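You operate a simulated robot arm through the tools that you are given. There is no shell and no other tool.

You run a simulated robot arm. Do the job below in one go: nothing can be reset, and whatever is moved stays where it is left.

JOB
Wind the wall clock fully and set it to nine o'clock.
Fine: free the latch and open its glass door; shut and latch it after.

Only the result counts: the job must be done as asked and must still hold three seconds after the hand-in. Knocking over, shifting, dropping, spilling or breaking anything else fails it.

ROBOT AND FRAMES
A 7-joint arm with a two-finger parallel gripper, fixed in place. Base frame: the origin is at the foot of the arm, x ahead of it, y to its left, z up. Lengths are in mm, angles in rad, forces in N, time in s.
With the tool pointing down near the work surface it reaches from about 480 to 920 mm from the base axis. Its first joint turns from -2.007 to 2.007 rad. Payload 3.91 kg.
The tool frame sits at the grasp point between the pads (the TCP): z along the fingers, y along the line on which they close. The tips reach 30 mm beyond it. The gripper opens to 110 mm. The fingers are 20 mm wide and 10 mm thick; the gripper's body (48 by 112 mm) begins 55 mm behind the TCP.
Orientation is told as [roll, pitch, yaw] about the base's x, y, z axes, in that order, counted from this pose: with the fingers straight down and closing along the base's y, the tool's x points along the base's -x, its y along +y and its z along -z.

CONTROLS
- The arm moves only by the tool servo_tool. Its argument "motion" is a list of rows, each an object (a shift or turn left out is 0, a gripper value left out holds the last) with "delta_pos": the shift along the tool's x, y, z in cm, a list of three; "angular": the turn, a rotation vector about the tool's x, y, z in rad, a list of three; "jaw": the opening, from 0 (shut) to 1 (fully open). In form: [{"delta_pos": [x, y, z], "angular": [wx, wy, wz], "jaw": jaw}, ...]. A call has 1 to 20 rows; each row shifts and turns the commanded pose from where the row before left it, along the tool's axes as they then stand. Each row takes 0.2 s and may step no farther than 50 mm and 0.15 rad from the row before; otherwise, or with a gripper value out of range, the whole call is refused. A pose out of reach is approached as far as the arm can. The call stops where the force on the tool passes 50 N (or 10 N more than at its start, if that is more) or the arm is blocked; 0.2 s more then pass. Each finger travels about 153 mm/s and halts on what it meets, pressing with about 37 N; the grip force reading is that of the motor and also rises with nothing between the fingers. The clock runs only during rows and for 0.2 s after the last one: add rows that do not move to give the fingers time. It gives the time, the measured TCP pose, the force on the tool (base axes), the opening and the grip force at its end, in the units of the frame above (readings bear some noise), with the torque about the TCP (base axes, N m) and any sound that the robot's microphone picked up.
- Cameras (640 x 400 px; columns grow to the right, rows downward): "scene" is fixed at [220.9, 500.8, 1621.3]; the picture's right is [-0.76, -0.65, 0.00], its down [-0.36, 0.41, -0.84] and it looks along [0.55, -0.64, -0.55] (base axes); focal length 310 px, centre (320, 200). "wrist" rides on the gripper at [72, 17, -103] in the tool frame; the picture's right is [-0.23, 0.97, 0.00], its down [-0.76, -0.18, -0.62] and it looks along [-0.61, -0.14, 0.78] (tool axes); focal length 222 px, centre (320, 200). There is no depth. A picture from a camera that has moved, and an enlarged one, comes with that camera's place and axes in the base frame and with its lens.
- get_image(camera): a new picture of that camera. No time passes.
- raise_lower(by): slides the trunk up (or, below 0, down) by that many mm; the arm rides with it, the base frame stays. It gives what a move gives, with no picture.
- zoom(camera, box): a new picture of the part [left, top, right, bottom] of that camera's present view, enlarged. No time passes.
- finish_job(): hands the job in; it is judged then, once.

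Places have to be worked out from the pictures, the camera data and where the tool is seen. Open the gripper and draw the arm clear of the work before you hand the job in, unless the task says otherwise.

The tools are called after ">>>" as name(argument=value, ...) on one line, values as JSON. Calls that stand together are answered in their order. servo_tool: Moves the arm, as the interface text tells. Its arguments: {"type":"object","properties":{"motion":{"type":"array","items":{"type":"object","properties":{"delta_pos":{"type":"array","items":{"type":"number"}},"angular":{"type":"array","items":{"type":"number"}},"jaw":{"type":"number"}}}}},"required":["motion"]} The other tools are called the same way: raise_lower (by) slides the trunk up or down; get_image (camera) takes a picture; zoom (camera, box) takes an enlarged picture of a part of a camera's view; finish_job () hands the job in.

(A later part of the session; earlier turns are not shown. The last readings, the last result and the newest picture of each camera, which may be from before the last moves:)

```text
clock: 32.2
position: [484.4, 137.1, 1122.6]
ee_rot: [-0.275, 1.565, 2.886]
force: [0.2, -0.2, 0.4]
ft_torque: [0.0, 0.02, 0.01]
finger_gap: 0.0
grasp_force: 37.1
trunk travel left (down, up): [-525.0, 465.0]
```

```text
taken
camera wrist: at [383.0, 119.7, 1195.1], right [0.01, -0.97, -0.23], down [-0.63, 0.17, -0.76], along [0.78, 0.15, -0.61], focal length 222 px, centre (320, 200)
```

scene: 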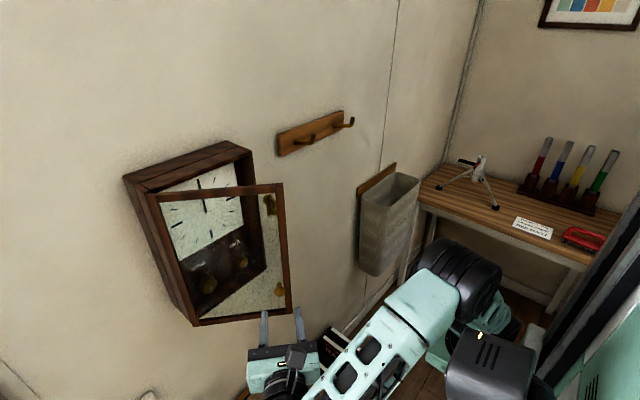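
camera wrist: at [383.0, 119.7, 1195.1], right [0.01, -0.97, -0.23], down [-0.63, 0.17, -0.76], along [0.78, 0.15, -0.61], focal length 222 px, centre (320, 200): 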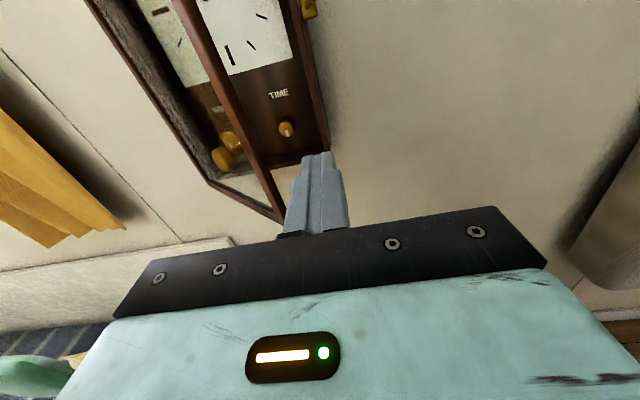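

Now I roll 90° so the closed fingers and hand are thin sideways, with the camera on the far side from the door.

>>> servo_tool(motion=[{"angular": [0, 0, 0.143]}, {"angular": [0, 0, 0.143]}, {"angular": [0, 0, 0.143]}, {"angular": [0, 0, 0.143]}, {"angular": [0, 0, 0.143]}, {"angular": [0, 0, 0.143]}, {"angular": [0, 0, 0.143]}, {"angular": [0, 0, 0.143]}, {"angular": [0, 0, 0.143]}, {"angular": [0, 0, 0.143]}, {"angular": [0, 0, 0.14]}])

>>> get_image(camera="wrist")

>>> get_image(camera="scene")

```text
clock: 34.6
position: [481.8, 136.6, 1120.5]
ee_rot: [-1.566, -0.002, 1.582]
force: [0.0, 0.3, 0.2]
ft_torque: [-0.03, -0.02, 0.01]
finger_gap: 0.0
grasp_force: 36.9
trunk travel left (down, up): [-525.0, 465.0]
```

```text
taken
camera wrist: at [381.5, 63.0, 1103.8], right [-0.01, 0.23, -0.97], down [-0.63, 0.75, 0.18], along [0.78, 0.62, 0.14], focal length 222 px, centre (320, 200)
```

wrist: 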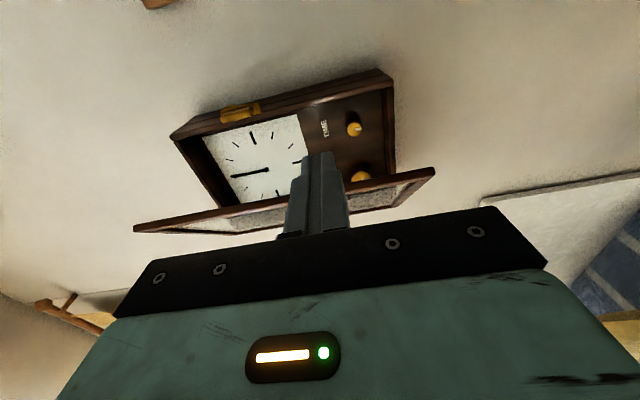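

```text
taken
```

scene: 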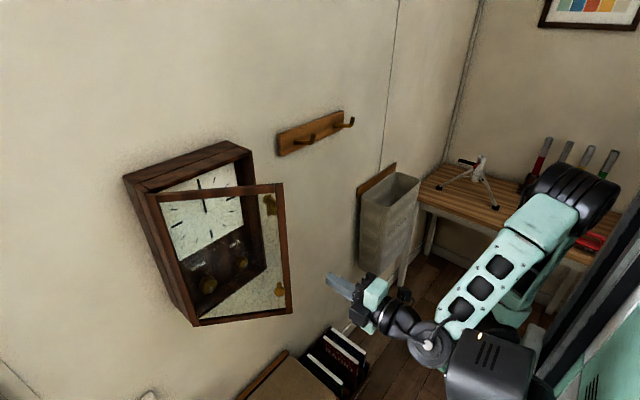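

The door's free edge is near (568,198). I raise a little, reach in past the edge on the inside, and then push it open along +y while following the edge.

>>> servo_tool(motion=[{"delta_pos": [0, -3, 1]}, {"delta_pos": [0, -3, 3]}, {"delta_pos": [0, 0, 3.5]}, {"delta_pos": [0, 0, 2.8]}, {"delta_pos": [-2, 0, 0]}])

>>> get_image(camera="wrist")

>>> get_image(camera="scene")

```text
clock: 35.9
position: [585.7, 156.8, 1179.8]
ee_rot: [-1.565, -0.001, 1.584]
force: [0.0, 0.4, 0.8]
ft_torque: [0.0, 0.05, 0.01]
finger_gap: 0.1
grasp_force: 37.1
trunk travel left (down, up): [-525.0, 465.0]
```

```text
taken
camera wrist: at [484.4, 82.8, 1162.6], right [-0.01, 0.23, -0.97], down [-0.63, 0.75, 0.18], along [0.78, 0.62, 0.14], focal length 222 px, centre (320, 200)
```

wrist: 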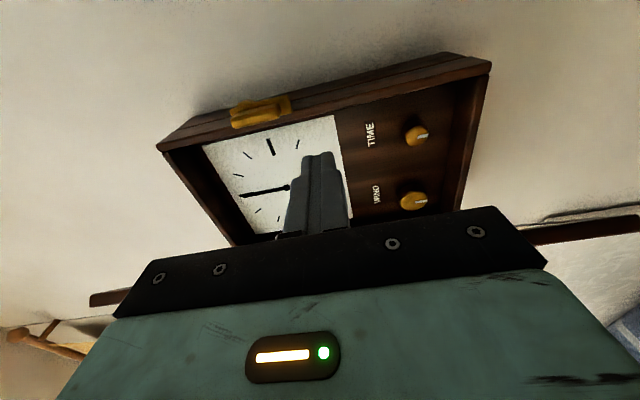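

```text
taken
```

scene: 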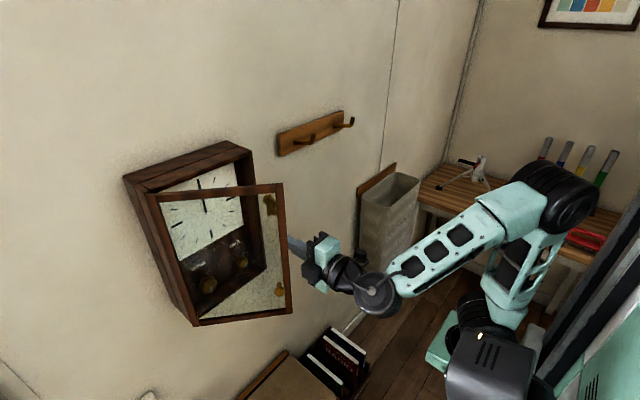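

The finger is inside the door edge. I push it along the arc.

>>> servo_tool(motion=[{"delta_pos": [-1.6, 0, -0.1]}, {"delta_pos": [-1.5, 0, -0.2]}, {"delta_pos": [-1.4, 0, -1.5]}, {"delta_pos": [-1.6, 0, -1.4]}, {"delta_pos": [-1.75, 0, -1.2]}])

>>> get_image(camera="scene")

```text
clock: 37.0
position: [540.7, 237.7, 1179.5]
ee_rot: [-1.564, -0.003, 1.583]
force: [0.2, 0.0, -0.8]
ft_torque: [0.01, 0.0, 0.02]
finger_gap: 0.2
grasp_force: 36.6
trunk travel left (down, up): [-525.0, 465.0]
```

```text
taken
```

scene: 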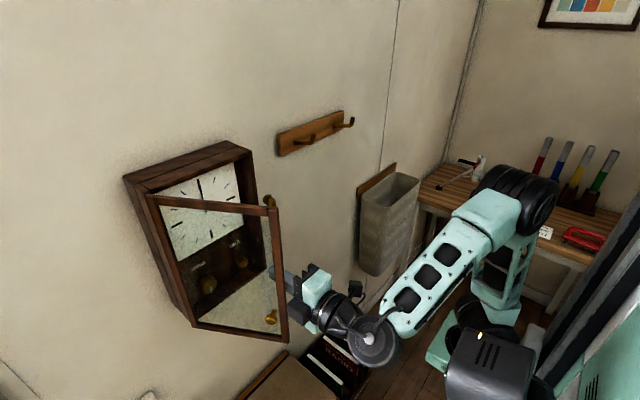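

The door is swinging easily. I continue following the edge to about 85–90°.

>>> servo_tool(motion=[{"delta_pos": [-1.7, 0, -1.0]}, {"delta_pos": [-1.9, 0, -0.9]}, {"delta_pos": [-2.0, 0, -0.6]}, {"delta_pos": [-2.1, 0, -0.5]}, {"delta_pos": [-2.1, 0, -0.25]}])

>>> get_image(camera="scene")

>>> get_image(camera="wrist")

```text
clock: 38.2
position: [506.3, 332.7, 1178.6]
ee_rot: [-1.564, 0.0, 1.582]
force: [0.1, 0.2, 0.3]
ft_torque: [0.02, 0.03, 0.0]
finger_gap: 0.0
grasp_force: 37.1
trunk travel left (down, up): [-525.0, 465.0]
```

```text
taken
```

scene: 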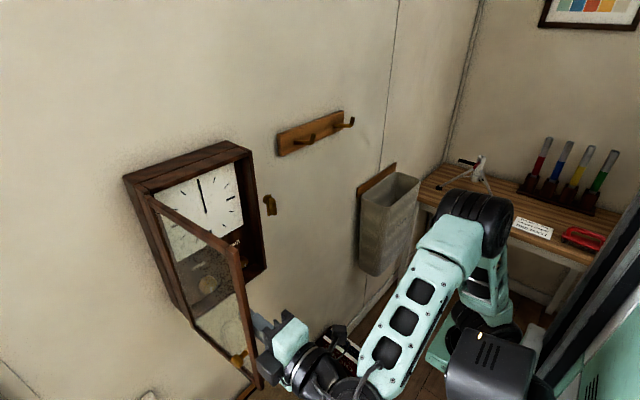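

```text
taken
camera wrist: at [405.3, 258.6, 1163.0], right [-0.01, 0.23, -0.97], down [-0.63, 0.75, 0.18], along [0.78, 0.62, 0.14], focal length 222 px, centre (320, 200)
```

wrist: 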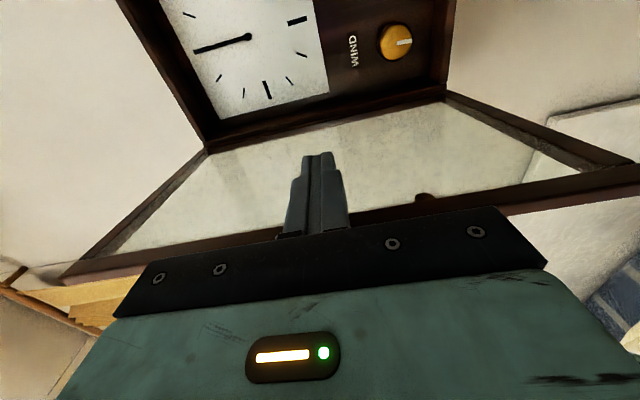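

About 88° open now. I push on past 90° with the fingertip on the door's outer stile.

>>> servo_tool(motion=[{"delta_pos": [-1.2, 0, -1.4]}, {"delta_pos": [-2.1, 0, -1.0]}, {"delta_pos": [-2.0, 0, 0.2]}, {"delta_pos": [-1.5, 0, 0.4]}, {"delta_pos": [-1.8, 0, 0.6]}, {"delta_pos": [-1.8, 0, 0.8]}, {"delta_pos": [-1.6, 0, 0.8]}])

>>> get_image(camera="scene")

>>> get_image(camera="wrist")

```text
clock: 39.5
position: [493.1, 416.7, 1182.3]
ee_rot: [-1.562, 0.002, 1.566]
force: [-17.6, -27.8, -1.4]
ft_torque: [-0.02, 0.03, -0.6]
finger_gap: 0.0
grasp_force: 37.0
trunk travel left (down, up): [-525.0, 465.0]
stopped in row 6: the force on the tool passed its limit at 72 N (the readings are from after the stop); the commanded pose is now the measured one
```

```text
taken
```

scene: 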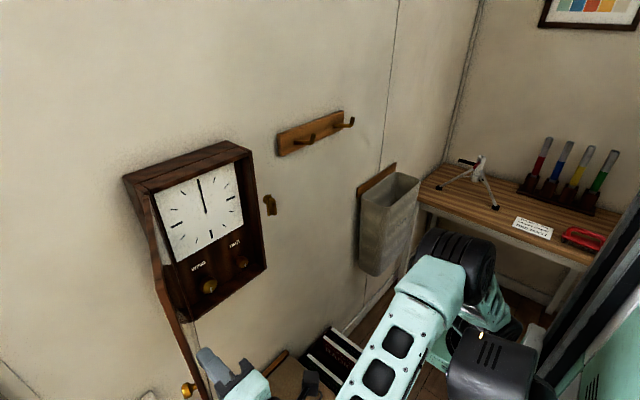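

```text
taken
camera wrist: at [389.4, 345.1, 1165.1], right [-0.01, 0.23, -0.97], down [-0.62, 0.77, 0.18], along [0.79, 0.6, 0.13], focal length 222 px, centre (320, 200)
```

wrist: 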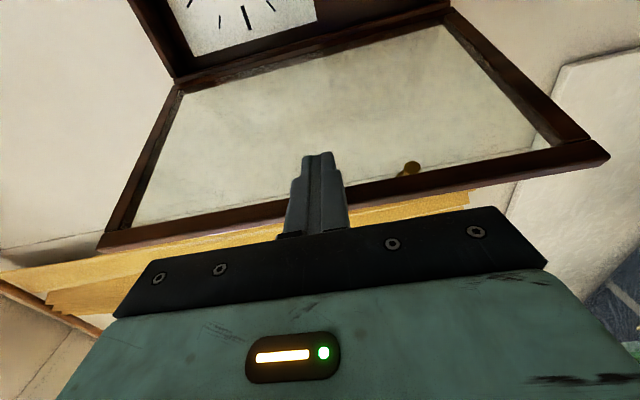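

The door has reached its stop at roughly 110° open — the clock face is fully exposed. I back off from the door and position in front of the WIND knob.

>>> servo_tool(motion=[{"delta_pos": [3, 0, 0]}, {"delta_pos": [4, 0, 0]}, {"delta_pos": [4, 0, 0]}, {"delta_pos": [1, 4.5, 0]}, {"delta_pos": [0, 4.5, 0]}, {"delta_pos": [0, 1.4, 4]}, {"delta_pos": [0, 0, 3.5], "jaw": 0.6}, {}, {}])

>>> get_image(camera="wrist")

>>> get_image(camera="scene")

```text
clock: 41.5
position: [567.5, 299.3, 1075.3]
ee_rot: [-1.559, 0.004, 1.568]
force: [-0.1, 0.3, 0.6]
ft_torque: [-0.01, 0.0, 0.03]
finger_gap: 66.0
grasp_force: 0.0
trunk travel left (down, up): [-525.0, 465.0]
```

```text
taken
camera wrist: at [465.3, 227.2, 1058.9], right [-0.01, 0.22, -0.97], down [-0.62, 0.76, 0.18], along [0.78, 0.61, 0.13], focal length 222 px, centre (320, 200)
```

wrist: 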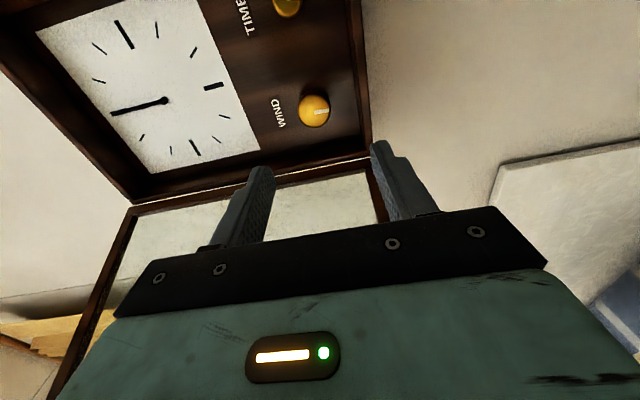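

```text
taken
```

scene: 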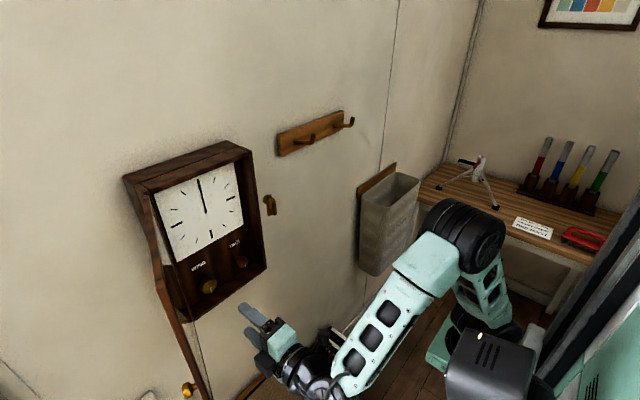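

>>> zoom(camera="wrist", box=[260, 60, 370, 150])

>>> zoom(camera="scene", box=[170, 230, 270, 310])

>>> zoom(camera="wrist", box=[80, 0, 260, 170])

```text
4.44 times, centred on (315, 105) of wrist
camera zoom: at [465.3, 227.2, 1058.9], right [-0.01, 0.22, -0.97], down [-0.62, 0.76, 0.18], along [0.78, 0.61, 0.13], focal length 987 px, centre (342, 622)
```

zoom: 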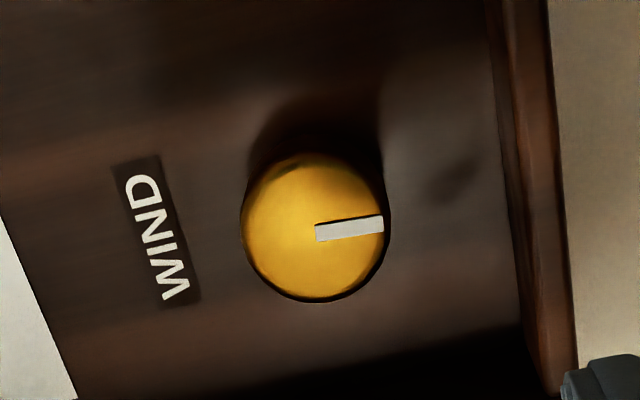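

```text
5.00 times, centred on (220, 270) of scene
camera zoom: at [220.9, 500.8, 1621.3], right [-0.76, -0.65, 0.0], down [-0.36, 0.41, -0.84], along [0.55, -0.64, -0.55], focal length 1548 px, centre (820, -150)
```

zoom: 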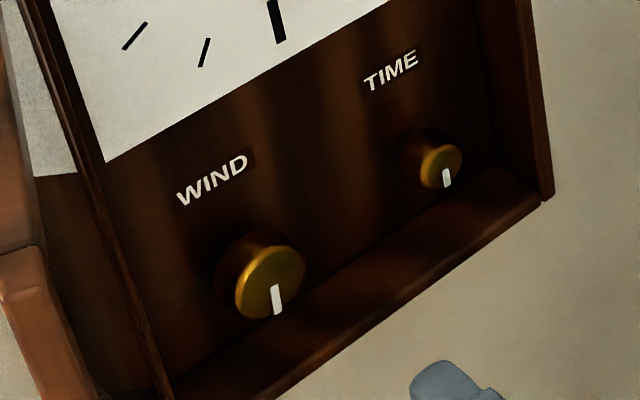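

```text
2.35 times, centred on (170, 85) of wrist
camera zoom: at [465.3, 227.2, 1058.9], right [-0.01, 0.22, -0.97], down [-0.62, 0.76, 0.18], along [0.78, 0.61, 0.13], focal length 523 px, centre (673, 471)
```

zoom: 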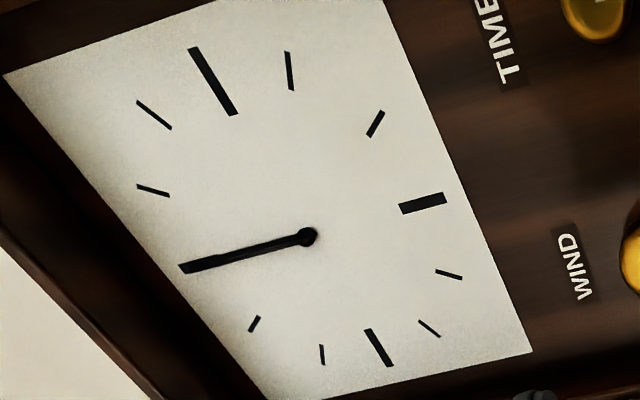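

WIND knob front centre ≈ (716,299.6,1081), about 35 mm across. I narrow the jaws to ~48 mm, line up and advance to just in front of the knob.

>>> servo_tool(motion=[{"delta_pos": [0, -0.52, 2], "jaw": 0.44}, {"delta_pos": [0, 0, 4]}, {"delta_pos": [0, 0, 3]}, {}])

>>> get_image(camera="wrist")

>>> zoom(camera="scene", box=[150, 220, 290, 340])

```text
clock: 42.5
position: [658.2, 301.4, 1076.8]
ee_rot: [-1.56, 0.002, 1.573]
force: [0.0, -0.5, -0.8]
ft_torque: [0.02, 0.03, 0.02]
finger_gap: 48.6
grasp_force: 0.1
trunk travel left (down, up): [-525.0, 465.0]
```

```text
taken
camera wrist: at [556.1, 228.9, 1061.2], right [-0.01, 0.22, -0.97], down [-0.62, 0.76, 0.18], along [0.78, 0.61, 0.13], focal length 222 px, centre (320, 200)
```

wrist: 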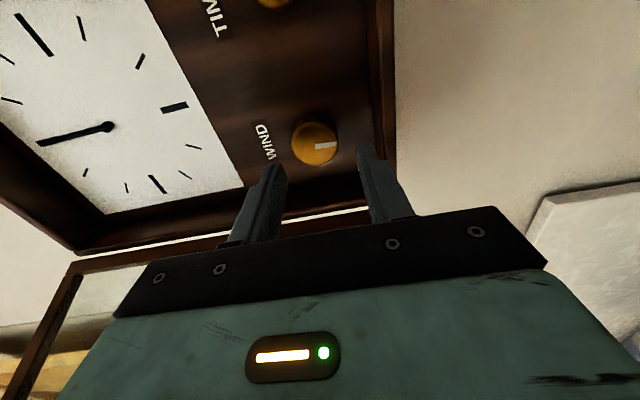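

```text
3.33 times, centred on (220, 280) of scene
camera zoom: at [220.9, 500.8, 1621.3], right [-0.76, -0.65, 0.0], down [-0.36, 0.41, -0.84], along [0.55, -0.64, -0.55], focal length 1032 px, centre (653, -67)
```

zoom: 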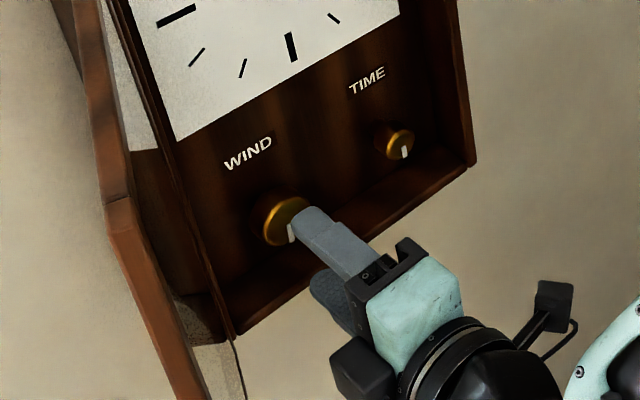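

Alignment is within ~2 mm. I make the small correction and move in around the knob.

>>> servo_tool(motion=[{"delta_pos": [0.2, -0.2, 1.5]}, {"delta_pos": [0, 0, 1.5]}, {"delta_pos": [0, 0, 1.2]}, {}])

>>> zoom(camera="wrist", box=[230, 90, 420, 230])

>>> zoom(camera="scene", box=[150, 220, 290, 340])

```text
clock: 43.5
position: [700.3, 298.6, 1082.0]
ee_rot: [-1.561, 0.004, 1.569]
force: [0.3, -0.3, 0.9]
ft_torque: [0.02, 0.01, -0.01]
finger_gap: 48.5
grasp_force: 0.2
trunk travel left (down, up): [-525.0, 465.0]
```

```text
2.86 times, centred on (325, 160) of wrist
camera zoom: at [597.3, 225.5, 1065.6], right [-0.01, 0.22, -0.97], down [-0.62, 0.76, 0.18], along [0.78, 0.61, 0.13], focal length 635 px, centre (306, 314)
```

zoom: 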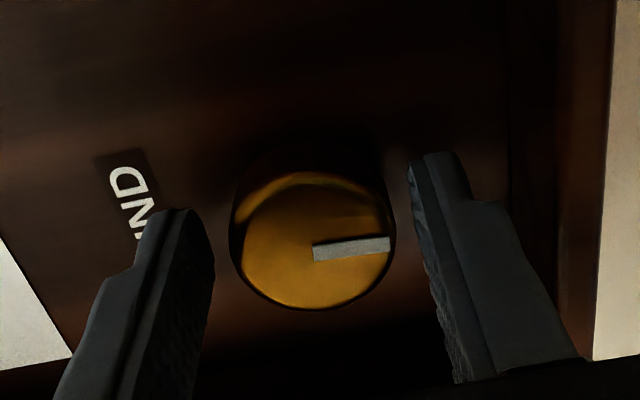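

```text
3.33 times, centred on (220, 280) of scene
camera zoom: at [220.9, 500.8, 1621.3], right [-0.76, -0.65, 0.0], down [-0.36, 0.41, -0.84], along [0.55, -0.64, -0.55], focal length 1032 px, centre (653, -67)
```

zoom: 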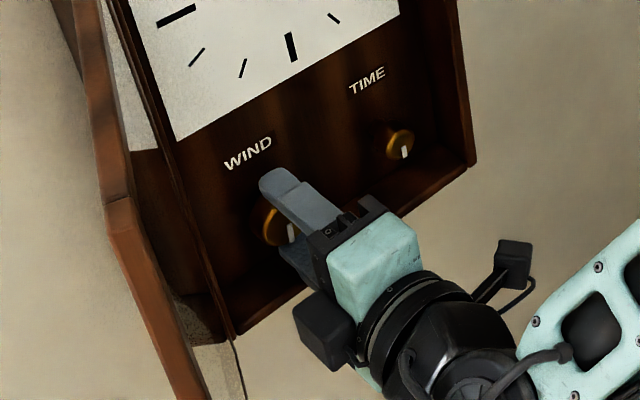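

The knob is centred within ~2 mm. I nudge down 2 mm and close on it.

>>> servo_tool(motion=[{"delta_pos": [0, 0.2, 0]}, {"jaw": 0.3}, {"jaw": 0.1}, {"jaw": 0.0}, {}])

```text
clock: 44.7
position: [700.0, 297.8, 1079.9]
ee_rot: [-1.564, 0.0, 1.57]
force: [5.7, 3.4, 7.9]
ft_torque: [-0.01, -0.61, 0.04]
finger_gap: 37.3
grasp_force: 45.0
trunk travel left (down, up): [-525.0, 465.0]
```

Gripped (37.3 mm diameter). I try turning clockwise as seen from the front (+tool z) and watch torque and sound.

>>> servo_tool(motion=[{"angular": [0, 0, 0.08]}, {"angular": [0, 0, 0.08]}, {"angular": [0, 0, 0.08]}, {"angular": [0, 0, 0.08]}])

>>> zoom(camera="wrist", box=[230, 90, 420, 230])

```text
clock: 45.7
position: [699.0, 297.7, 1078.6]
ee_rot: [-1.56, -0.317, 1.566]
force: [6.6, -0.7, 5.2]
ft_torque: [0.01, -0.74, 0.67]
finger_gap: 37.3
grasp_force: 44.9
trunk travel left (down, up): [-525.0, 465.0]
```

```text
2.86 times, centred on (325, 160) of wrist
camera zoom: at [597.0, 234.3, 1041.7], right [-0.01, 0.52, -0.85], down [-0.62, 0.67, 0.41], along [0.79, 0.53, 0.32], focal length 635 px, centre (306, 314)
```

zoom: 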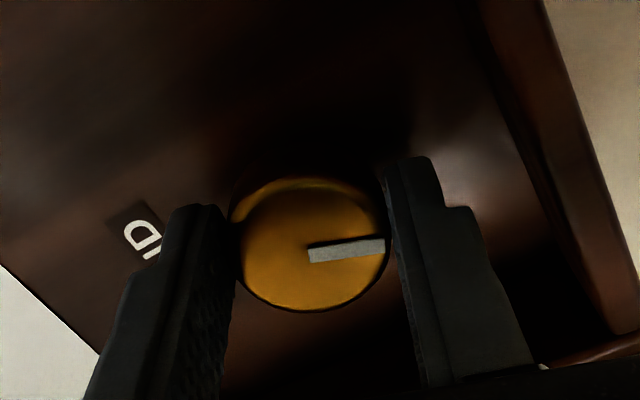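

The knob turns with the fingers, no torque yet. I keep winding clockwise, watching the torque.

>>> servo_tool(motion=[{"angular": [0, 0, 0.13]}, {"angular": [0, 0, 0.13]}, {"angular": [0, 0, 0.13]}, {"angular": [0, 0, 0.13]}, {"angular": [0, 0, 0.13]}, {"angular": [0, 0, 0.13]}, {"angular": [0, 0, 0.13]}])

>>> zoom(camera="wrist", box=[230, 90, 420, 230])

>>> zoom(camera="scene", box=[130, 140, 290, 330])

```text
clock: 47.3
position: [698.8, 299.7, 1077.8]
ee_rot: [-1.534, -1.226, 1.537]
force: [1.3, 7.8, -5.0]
ft_torque: [-0.03, -0.35, 0.46]
finger_gap: 37.0
grasp_force: 45.2
trunk travel left (down, up): [-525.0, 465.0]
```

```text
2.86 times, centred on (325, 160) of wrist
camera zoom: at [596.4, 290.6, 1005.1], right [0.0, 0.99, -0.11], down [-0.61, 0.09, 0.78], along [0.79, 0.07, 0.61], focal length 635 px, centre (306, 314)
```

zoom: 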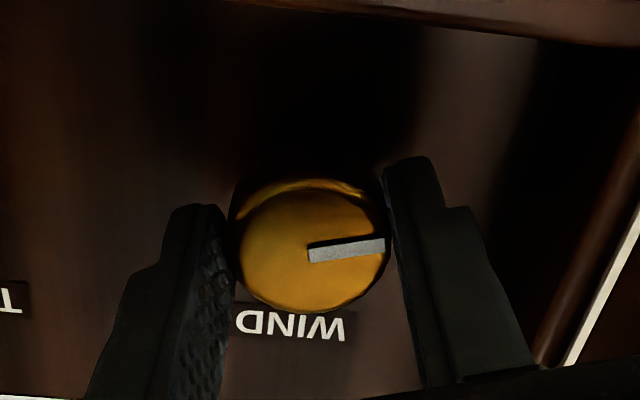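

```text
2.11 times, centred on (210, 235) of scene
camera zoom: at [220.9, 500.8, 1621.3], right [-0.76, -0.65, 0.0], down [-0.36, 0.41, -0.84], along [0.55, -0.64, -0.55], focal length 652 px, centre (552, 126)
```

zoom: 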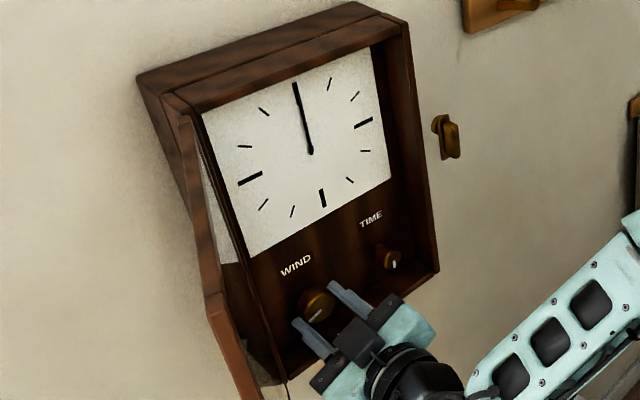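

Still turning freely. I continue to near the joint limit.

>>> servo_tool(motion=[{"angular": [0, 0, 0.13]}, {"angular": [0, 0, 0.13]}, {"angular": [0, 0, 0.13]}, {"angular": [0, 0, 0.13]}, {"angular": [0, 0, 0.13]}, {"angular": [0, 0, 0.13]}, {"angular": [0, 0, 0.13]}, {"angular": [0, 0, 0.1]}])

>>> zoom(camera="wrist", box=[230, 90, 420, 230])

```text
clock: 49.1
position: [699.1, 301.4, 1078.4]
ee_rot: [1.553, -0.902, -1.553]
force: [14.0, 36.7, 2.4]
ft_torque: [-0.03, 0.59, 1.48]
finger_gap: 36.9
grasp_force: 45.4
trunk travel left (down, up): [-525.0, 465.0]
```

```text
2.86 times, centred on (325, 160) of wrist
camera zoom: at [596.3, 358.6, 1033.5], right [0.01, 0.62, 0.78], down [-0.61, -0.61, 0.49], along [0.79, -0.48, 0.38], focal length 635 px, centre (306, 314)
```

zoom: 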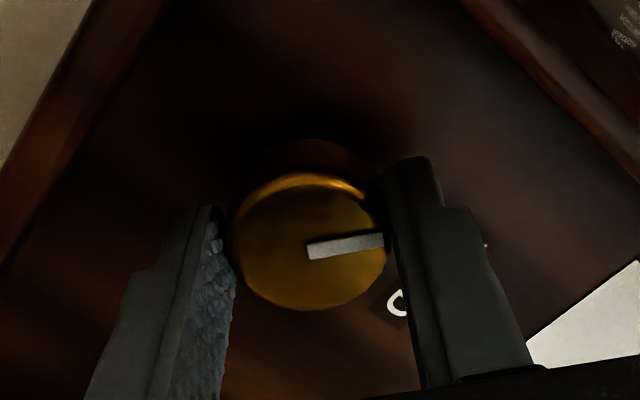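

Turned about 2.24 rad so far. I release to see whether the knob holds its place, before re-gripping.

>>> servo_tool(motion=[{"jaw": 0.25}, {"jaw": 0.44}, {}, {}])

>>> zoom(camera="wrist", box=[230, 90, 420, 230])

>>> zoom(camera="scene", box=[130, 140, 290, 330])

```text
clock: 50.1
position: [699.0, 297.3, 1077.7]
ee_rot: [1.552, -0.904, -1.56]
force: [0.2, -0.2, 0.9]
ft_torque: [-0.02, 0.02, -0.02]
finger_gap: 48.5
grasp_force: 0.0
trunk travel left (down, up): [-525.0, 465.0]
```

```text
2.86 times, centred on (325, 160) of wrist
camera zoom: at [597.2, 354.8, 1032.8], right [0.01, 0.63, 0.78], down [-0.62, -0.61, 0.5], along [0.78, -0.49, 0.38], focal length 635 px, centre (306, 314)
```

zoom: 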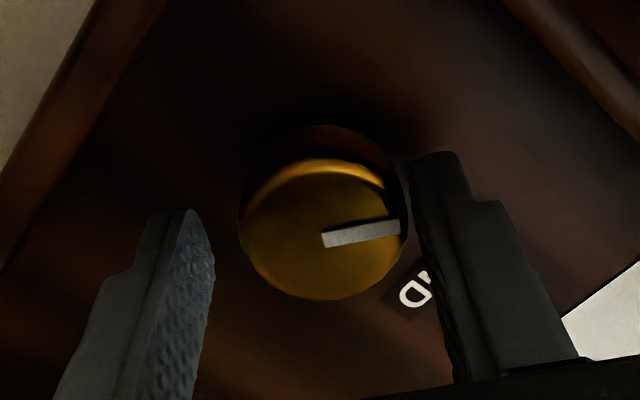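

```text
2.11 times, centred on (210, 235) of scene
camera zoom: at [220.9, 500.8, 1621.3], right [-0.76, -0.65, 0.0], down [-0.36, 0.41, -0.84], along [0.55, -0.64, -0.55], focal length 652 px, centre (552, 126)
```

zoom: 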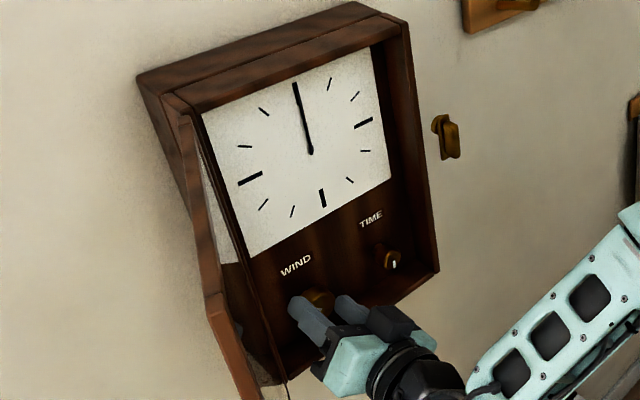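

The knob keeps its position. Its true axis appears to be about 4 mm further +y (≈301.5, 1078.5), so I recentre and rotate the open fingers back.

>>> servo_tool(motion=[{"delta_pos": [0.19, 0.386, 0]}, {"angular": [0, 0, -0.146]}, {"angular": [0, 0, -0.146]}, {"angular": [0, 0, -0.146]}, {"angular": [0, 0, -0.146]}, {"angular": [0, 0, -0.146]}, {"angular": [0, 0, -0.146]}, {"angular": [0, 0, -0.146]}, {"angular": [0, 0, -0.146]}, {"angular": [0, 0, -0.146]}, {"angular": [0, 0, -0.146]}, {"angular": [0, 0, -0.146]}, {"angular": [0, 0, -0.146]}, {"angular": [0, 0, -0.146]}, {"angular": [0, 0, -0.146]}, {"angular": [0, 0, -0.146]}, {"angular": [0, 0, -0.146]}])

>>> zoom(camera="wrist", box=[230, 90, 420, 230])

```text
clock: 53.7
position: [699.2, 301.5, 1080.2]
ee_rot: [-1.559, 0.104, 1.569]
force: [1.2, -1.1, 0.4]
ft_torque: [0.01, -0.01, -0.01]
finger_gap: 48.5
grasp_force: 0.1
trunk travel left (down, up): [-525.0, 465.0]
```

```text
2.86 times, centred on (325, 160) of wrist
camera zoom: at [597.4, 228.3, 1071.5], right [-0.01, 0.13, -0.99], down [-0.62, 0.78, 0.1], along [0.78, 0.62, 0.07], focal length 635 px, centre (306, 314)
```

zoom: 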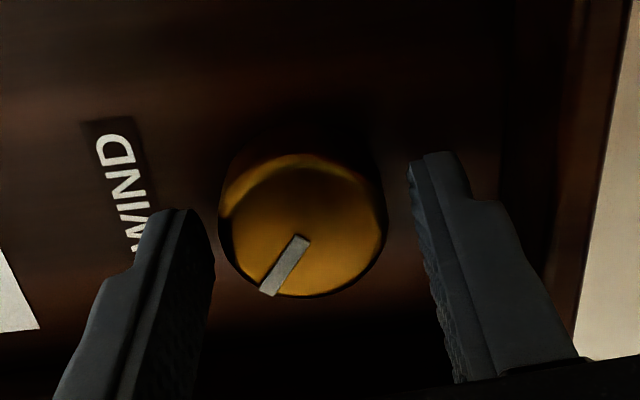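

The pointer has advanced with the winding, and the fingers clear the knob all round. I keep rotating back for a long stroke.

>>> servo_tool(motion=[{"angular": [0, 0, -0.146]}, {"angular": [0, 0, -0.146]}, {"angular": [0, 0, -0.146]}, {"angular": [0, 0, -0.146]}, {"angular": [0, 0, -0.146]}, {"angular": [0, 0, -0.146]}, {"angular": [0, 0, -0.146]}, {"angular": [0, 0, -0.146]}, {"angular": [0, 0, -0.146]}, {"angular": [0, 0, -0.146]}, {"angular": [0, 0, -0.146]}, {"angular": [0, 0, -0.146]}, {"angular": [0, 0, -0.146]}, {"angular": [0, 0, -0.146]}, {"angular": [0, 0, -0.146]}])

>>> get_image(camera="wrist")

>>> get_image(camera="scene")

```text
clock: 56.9
position: [700.1, 302.0, 1079.5]
ee_rot: [1.555, 0.849, -1.584]
force: [0.1, 0.0, 0.6]
ft_torque: [-0.01, -0.03, 0.0]
finger_gap: 48.5
grasp_force: 0.0
trunk travel left (down, up): [-525.0, 465.0]
```

```text
taken
camera wrist: at [598.8, 337.3, 1146.8], right [0.0, -0.88, 0.47], down [-0.63, -0.37, -0.68], along [0.78, -0.3, -0.56], focal length 222 px, centre (320, 200)
```

wrist: 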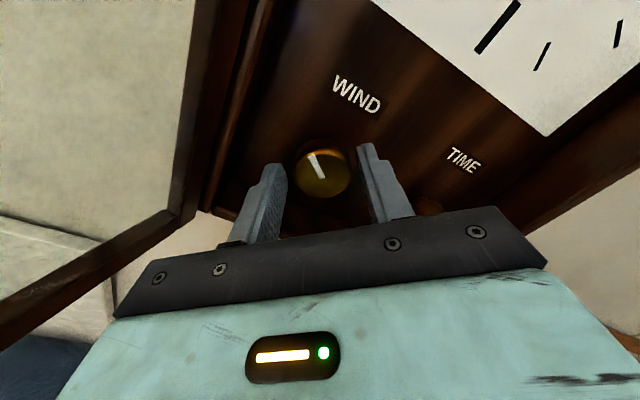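

```text
taken
```

scene: 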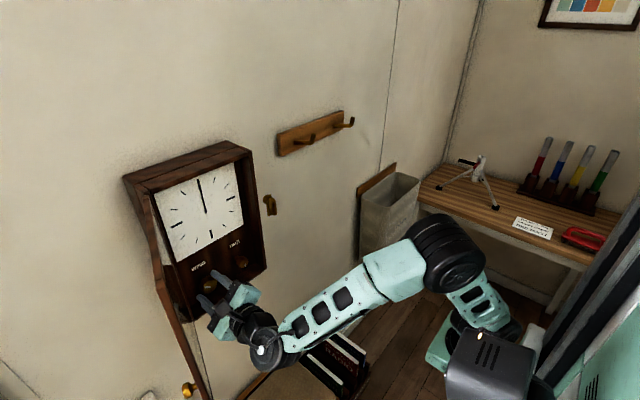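

Re-grip and wind another stretch clockwise.

>>> servo_tool(motion=[{"jaw": 0.3}, {"jaw": 0.1}, {"jaw": 0.0}, {}, {"angular": [0, 0, 0.13]}, {"angular": [0, 0, 0.13]}, {"angular": [0, 0, 0.13]}, {"angular": [0, 0, 0.13]}, {"angular": [0, 0, 0.13]}, {"angular": [0, 0, 0.13]}, {"angular": [0, 0, 0.13]}, {"angular": [0, 0, 0.13]}])

>>> zoom(camera="wrist", box=[230, 90, 420, 230])

```text
clock: 59.5
position: [699.8, 300.1, 1081.4]
ee_rot: [-1.545, 1.247, 1.59]
force: [-1.2, -22.9, 16.5]
ft_torque: [-0.04, 0.34, 0.22]
finger_gap: 37.0
grasp_force: 45.2
trunk travel left (down, up): [-525.0, 465.0]
```

```text
2.86 times, centred on (325, 160) of wrist
camera zoom: at [598.4, 261.1, 1145.3], right [-0.01, -0.85, -0.53], down [-0.63, 0.41, -0.66], along [0.78, 0.32, -0.54], focal length 635 px, centre (306, 314)
```

zoom: 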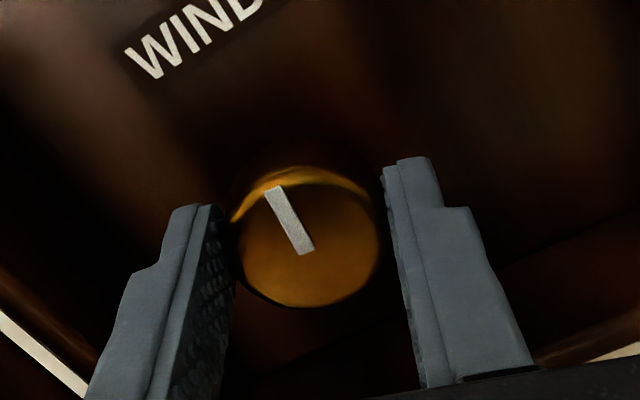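

The knob follows the hand; side load shows a small offset, so I shift the command ~2 mm and keep winding.

>>> servo_tool(motion=[{"delta_pos": [0.2, 0.15, 0]}, {"angular": [0, 0, 0.13]}, {"angular": [0, 0, 0.13]}, {"angular": [0, 0, 0.13]}, {"angular": [0, 0, 0.13]}, {"angular": [0, 0, 0.13]}, {"angular": [0, 0, 0.13]}, {"angular": [0, 0, 0.13]}, {"angular": [0, 0, 0.13]}])

>>> zoom(camera="wrist", box=[230, 90, 420, 230])

```text
clock: 61.5
position: [700.2, 300.0, 1079.8]
ee_rot: [-1.561, 0.21, 1.572]
force: [7.4, -16.1, -2.6]
ft_torque: [-0.01, -0.5, 0.82]
finger_gap: 37.0
grasp_force: 45.2
trunk travel left (down, up): [-525.0, 465.0]
```

```text
2.86 times, centred on (325, 160) of wrist
camera zoom: at [597.8, 225.0, 1080.1], right [-0.01, 0.02, -1.0], down [-0.62, 0.78, 0.02], along [0.78, 0.62, 0.0], focal length 635 px, centre (306, 314)
```

zoom: 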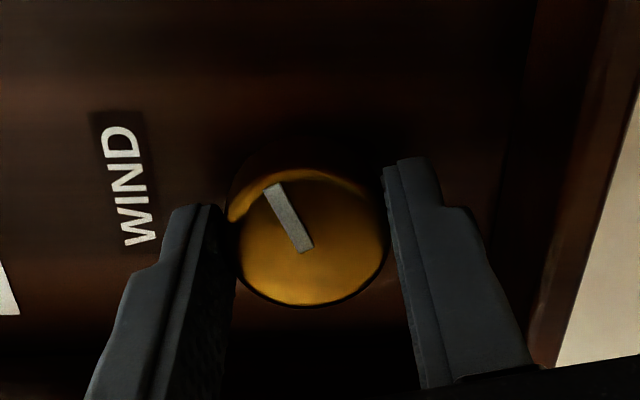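

>>> servo_tool(motion=[{"angular": [0, 0, 0.13]}, {"angular": [0, 0, 0.13]}, {"angular": [0, 0, 0.13]}, {"angular": [0, 0, 0.13]}, {"angular": [0, 0, 0.13]}, {"angular": [0, 0, 0.13]}, {"angular": [0, 0, 0.13]}, {"angular": [0, 0, 0.13]}, {"angular": [0, 0, 0.13]}])

>>> zoom(camera="wrist", box=[230, 90, 420, 230])

```text
clock: 63.5
position: [700.3, 300.9, 1079.8]
ee_rot: [-1.549, -0.961, 1.552]
force: [-0.3, -14.5, -20.1]
ft_torque: [-0.03, -0.05, -0.18]
finger_gap: 37.0
grasp_force: 45.6
trunk travel left (down, up): [-525.0, 465.0]
```

```text
2.86 times, centred on (325, 160) of wrist
camera zoom: at [596.9, 272.3, 1012.1], right [0.0, 0.93, -0.37], down [-0.61, 0.29, 0.73], along [0.79, 0.23, 0.57], focal length 635 px, centre (306, 314)
```

zoom: 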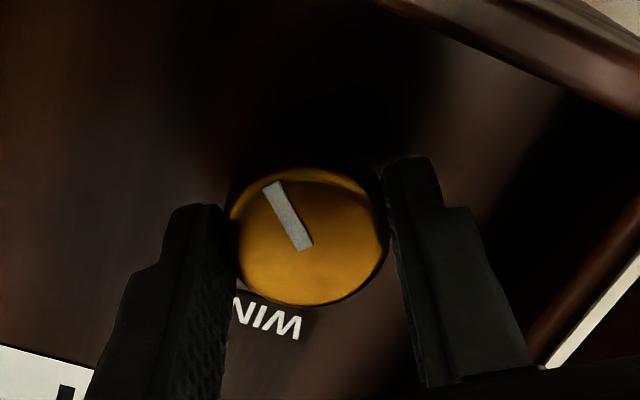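

>>> servo_tool(motion=[{"delta_pos": [0.2, 0, 0]}, {"angular": [0, 0, 0.13]}, {"angular": [0, 0, 0.13]}, {"angular": [0, 0, 0.13]}, {"angular": [0, 0, 0.13]}, {"angular": [0, 0, 0.13]}, {"angular": [0, 0, 0.13]}, {"angular": [0, 0, 0.13]}, {"angular": [0, 0, 0.13]}, {"angular": [0, 0, 0.13]}])

>>> zoom(camera="wrist", box=[230, 90, 420, 230])

```text
clock: 65.7
position: [699.6, 300.3, 1080.5]
ee_rot: [1.553, -1.009, -1.556]
force: [2.0, 6.7, 3.2]
ft_torque: [-0.44, -0.12, 0.75]
finger_gap: 37.5
grasp_force: 45.2
trunk travel left (down, up): [-525.0, 465.0]
```

```text
2.86 times, centred on (325, 160) of wrist
camera zoom: at [596.5, 352.6, 1028.9], right [0.01, 0.7, 0.71], down [-0.62, -0.56, 0.56], along [0.79, -0.44, 0.43], focal length 635 px, centre (306, 314)
```

zoom: 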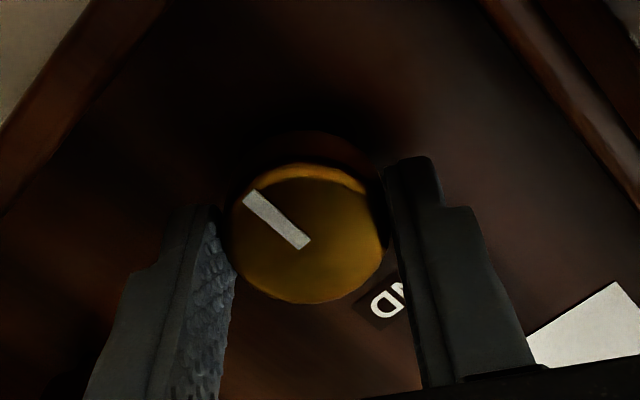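

The torque rose to 0.44 N·m and the pointer slipped relative to the pads — the pointer is back near its starting direction after about one turn, suggesting a stop. I press a little further to check.

>>> servo_tool(motion=[{"angular": [0, 0, 0.07]}, {"angular": [0, 0, 0.07]}])

>>> zoom(camera="wrist", box=[230, 90, 420, 230])

```text
clock: 66.3
position: [698.6, 300.6, 1080.4]
ee_rot: [1.555, -0.873, -1.556]
force: [1.6, 11.2, 3.7]
ft_torque: [-0.85, -0.15, 0.66]
finger_gap: 37.1
grasp_force: 45.2
trunk travel left (down, up): [-525.0, 465.0]
```

```text
2.86 times, centred on (325, 160) of wrist
camera zoom: at [596.4, 359.7, 1036.2], right [0.01, 0.6, 0.8], down [-0.62, -0.63, 0.48], along [0.79, -0.5, 0.37], focal length 635 px, centre (306, 314)
```

zoom: 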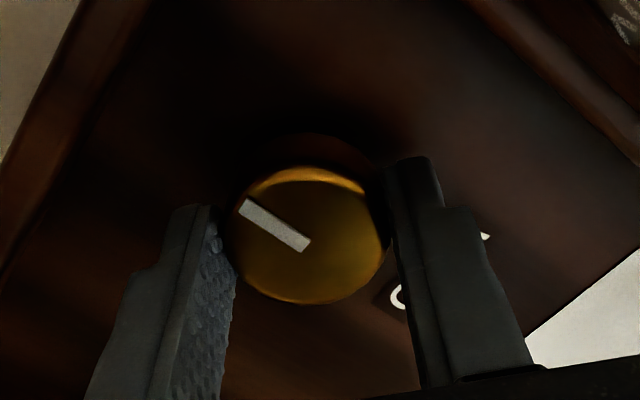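

The torque climbs (0.85 N·m) while the pointer stays pointing straight down: a hard stop after exactly one full turn, so it is fully wound. I release it and check it holds.

>>> servo_tool(motion=[{"jaw": 0.25}, {"jaw": 0.44}, {}, {}])

>>> zoom(camera="wrist", box=[230, 90, 420, 230])

>>> zoom(camera="scene", box=[130, 140, 290, 330])

```text
clock: 67.3
position: [699.8, 298.1, 1079.0]
ee_rot: [1.554, -0.874, -1.561]
force: [-0.2, 0.4, -0.5]
ft_torque: [0.01, -0.02, 0.01]
finger_gap: 48.3
grasp_force: 0.0
trunk travel left (down, up): [-525.0, 465.0]
```

```text
2.86 times, centred on (325, 160) of wrist
camera zoom: at [597.2, 358.5, 1036.1], right [0.01, 0.6, 0.8], down [-0.62, -0.62, 0.48], along [0.79, -0.5, 0.37], focal length 635 px, centre (306, 314)
```

zoom: 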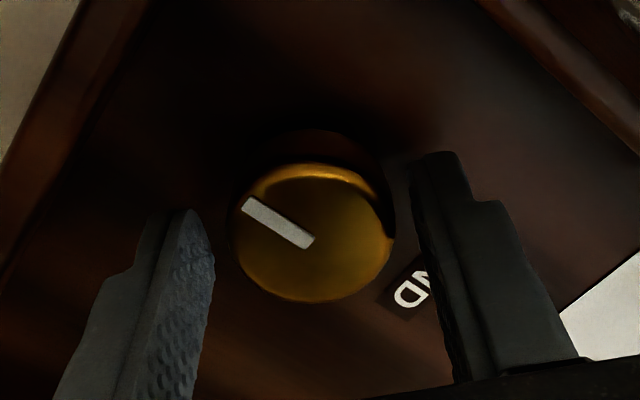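

```text
2.11 times, centred on (210, 235) of scene
camera zoom: at [220.9, 500.8, 1621.3], right [-0.76, -0.65, 0.0], down [-0.36, 0.41, -0.84], along [0.55, -0.64, -0.55], focal length 652 px, centre (552, 126)
```

zoom: 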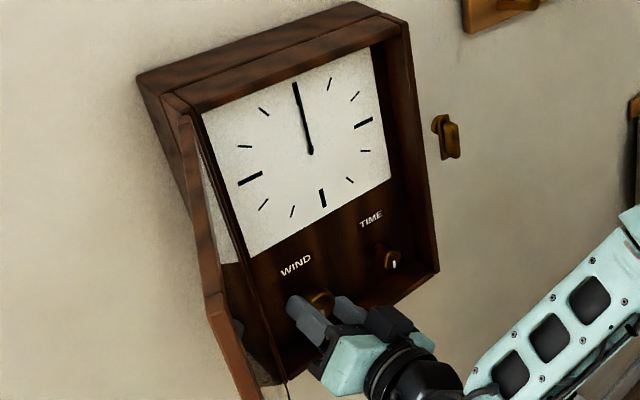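

The knob holds. I retract, roll back to -90°, and move across to the TIME knob at about (715,204,1084).

>>> servo_tool(motion=[{"delta_pos": [0, 0, -3]}, {"delta_pos": [0, 0, -4]}, {"angular": [0, 0, -0.142]}, {"angular": [0, 0, -0.142]}, {"angular": [0, 0, -0.142]}, {"angular": [0, 0, -0.142]}, {"angular": [0, 0, -0.142]}, {"angular": [0, 0, -0.142]}, {"angular": [0, 0, -0.142]}, {"angular": [0, 0, -0.142]}, {"angular": [0, 0, -0.142]}, {"angular": [0, 0, -0.142]}, {"angular": [0, 0, -0.142]}, {"angular": [0, 0, -0.142]}, {"angular": [0, 0, -0.142]}, {"angular": [0, 0, -0.142]}, {"angular": [0, 0, -0.142]}, {"angular": [0, 0, -0.137]}])

>>> servo_tool(motion=[{"delta_pos": [4.5, 0, 0]}, {"delta_pos": [4.8, -0.3, 0]}, {}])

>>> get_image(camera="wrist")

>>> zoom(camera="scene", box=[170, 220, 290, 320])

```text
clock: 71.1
position: [629.1, 298.2, 1080.0]
ee_rot: [-1.558, 0.001, 1.568]
force: [0.1, -0.6, -0.4]
ft_torque: [0.03, -0.02, 0.0]
finger_gap: 48.3
grasp_force: 0.1
trunk travel left (down, up): [-525.0, 465.0]
```

```text
clock: 71.9
position: [627.5, 206.7, 1085.3]
ee_rot: [-1.561, 0.001, 1.571]
force: [0.5, -1.0, 0.9]
ft_torque: [-0.01, 0.0, -0.02]
finger_gap: 48.6
grasp_force: 0.0
trunk travel left (down, up): [-525.0, 465.0]
```

```text
taken
camera wrist: at [525.7, 134.0, 1068.6], right [-0.01, 0.23, -0.97], down [-0.62, 0.76, 0.18], along [0.78, 0.61, 0.13], focal length 222 px, centre (320, 200)
```

wrist: 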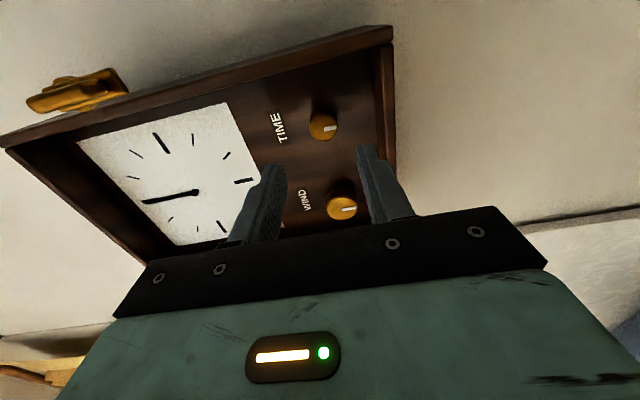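

```text
4.00 times, centred on (230, 270) of scene
camera zoom: at [220.9, 500.8, 1621.3], right [-0.76, -0.65, 0.0], down [-0.36, 0.41, -0.84], along [0.55, -0.64, -0.55], focal length 1238 px, centre (680, -80)
```

zoom: 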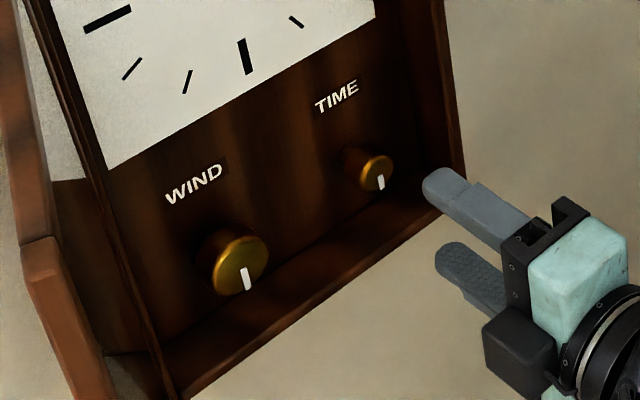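

>>> zoom(camera="wrist", box=[270, 80, 390, 170])

>>> zoom(camera="wrist", box=[60, 80, 280, 260])

```text
4.44 times, centred on (330, 125) of wrist
camera zoom: at [525.7, 134.0, 1068.6], right [-0.01, 0.23, -0.97], down [-0.62, 0.76, 0.18], along [0.78, 0.61, 0.13], focal length 987 px, centre (276, 533)
```

zoom: 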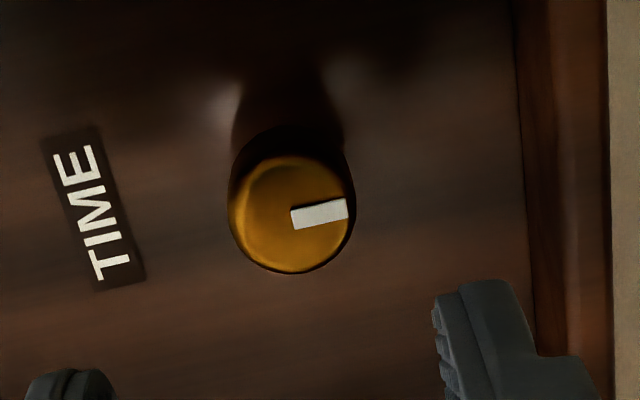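

```text
2.22 times, centred on (170, 170) of wrist
camera zoom: at [525.7, 134.0, 1068.6], right [-0.01, 0.23, -0.97], down [-0.62, 0.76, 0.18], along [0.78, 0.61, 0.13], focal length 494 px, centre (653, 267)
```

zoom: 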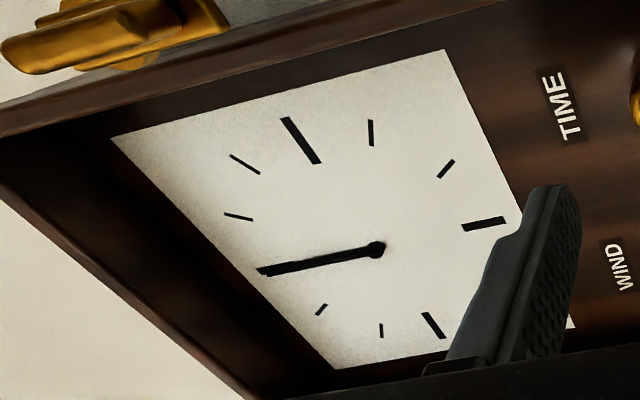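

TIME knob front ≈ (717,205.5,1080), 24 mm across. I line up with a ~40 mm opening and move in.

>>> servo_tool(motion=[{"delta_pos": [0.12, 0.5, 2.5], "jaw": 0.36}, {"delta_pos": [0, 0, 2.5]}, {}])

>>> zoom(camera="wrist", box=[230, 90, 420, 230])

```text
clock: 72.7
position: [677.9, 206.5, 1080.5]
ee_rot: [-1.56, -0.001, 1.57]
force: [-0.4, 0.2, -0.3]
ft_torque: [0.01, 0.02, 0.0]
finger_gap: 39.3
grasp_force: 0.1
trunk travel left (down, up): [-525.0, 465.0]
```

```text
2.86 times, centred on (325, 160) of wrist
camera zoom: at [576.0, 133.9, 1063.6], right [-0.01, 0.23, -0.97], down [-0.62, 0.76, 0.19], along [0.78, 0.61, 0.13], focal length 635 px, centre (306, 314)
```

zoom: 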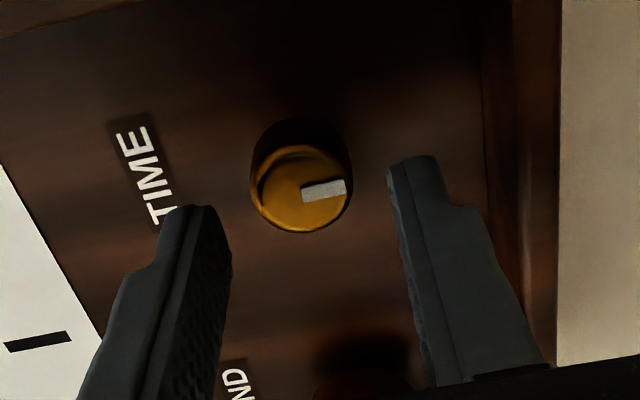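

Well aligned. I advance the last 22 mm and close on the TIME knob.

>>> servo_tool(motion=[{"delta_pos": [0.1, 0, 1.2]}, {"delta_pos": [0, 0, 1.0]}, {"jaw": 0.2}, {"jaw": 0.0}, {}, {}])

>>> zoom(camera="wrist", box=[230, 90, 420, 230])

>>> zoom(camera="scene", box=[130, 140, 290, 330])

```text
clock: 74.1
position: [700.6, 204.2, 1080.6]
ee_rot: [-1.563, -0.001, 1.569]
force: [0.6, 0.8, 12.6]
ft_torque: [0.05, -1.02, 0.17]
finger_gap: 25.2
grasp_force: 45.4
trunk travel left (down, up): [-525.0, 465.0]
```

```text
2.86 times, centred on (325, 160) of wrist
camera zoom: at [598.9, 132.0, 1063.8], right [-0.01, 0.23, -0.97], down [-0.62, 0.76, 0.18], along [0.78, 0.61, 0.14], focal length 635 px, centre (306, 314)
```

zoom: 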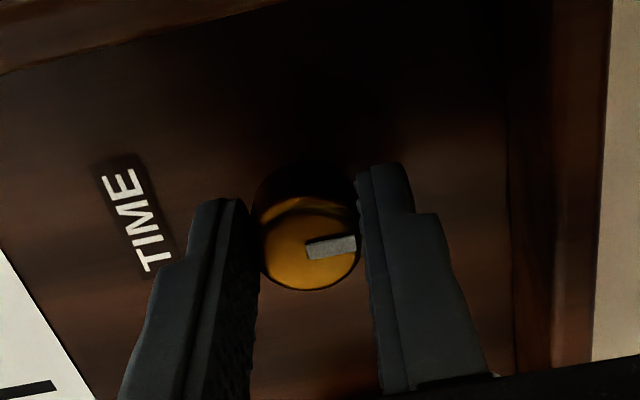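

```text
2.11 times, centred on (210, 235) of scene
camera zoom: at [220.9, 500.8, 1621.3], right [-0.76, -0.65, 0.0], down [-0.36, 0.41, -0.84], along [0.55, -0.64, -0.55], focal length 652 px, centre (552, 126)
```

zoom: 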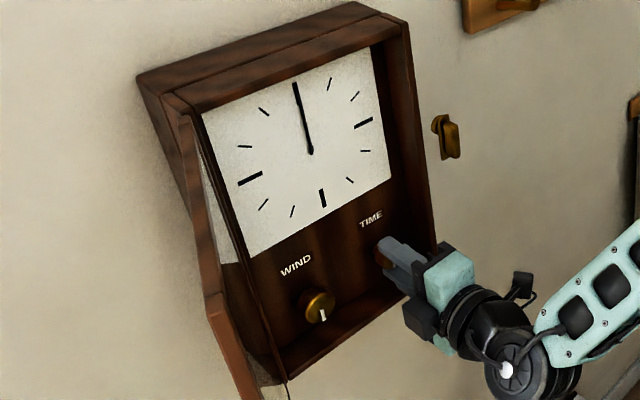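

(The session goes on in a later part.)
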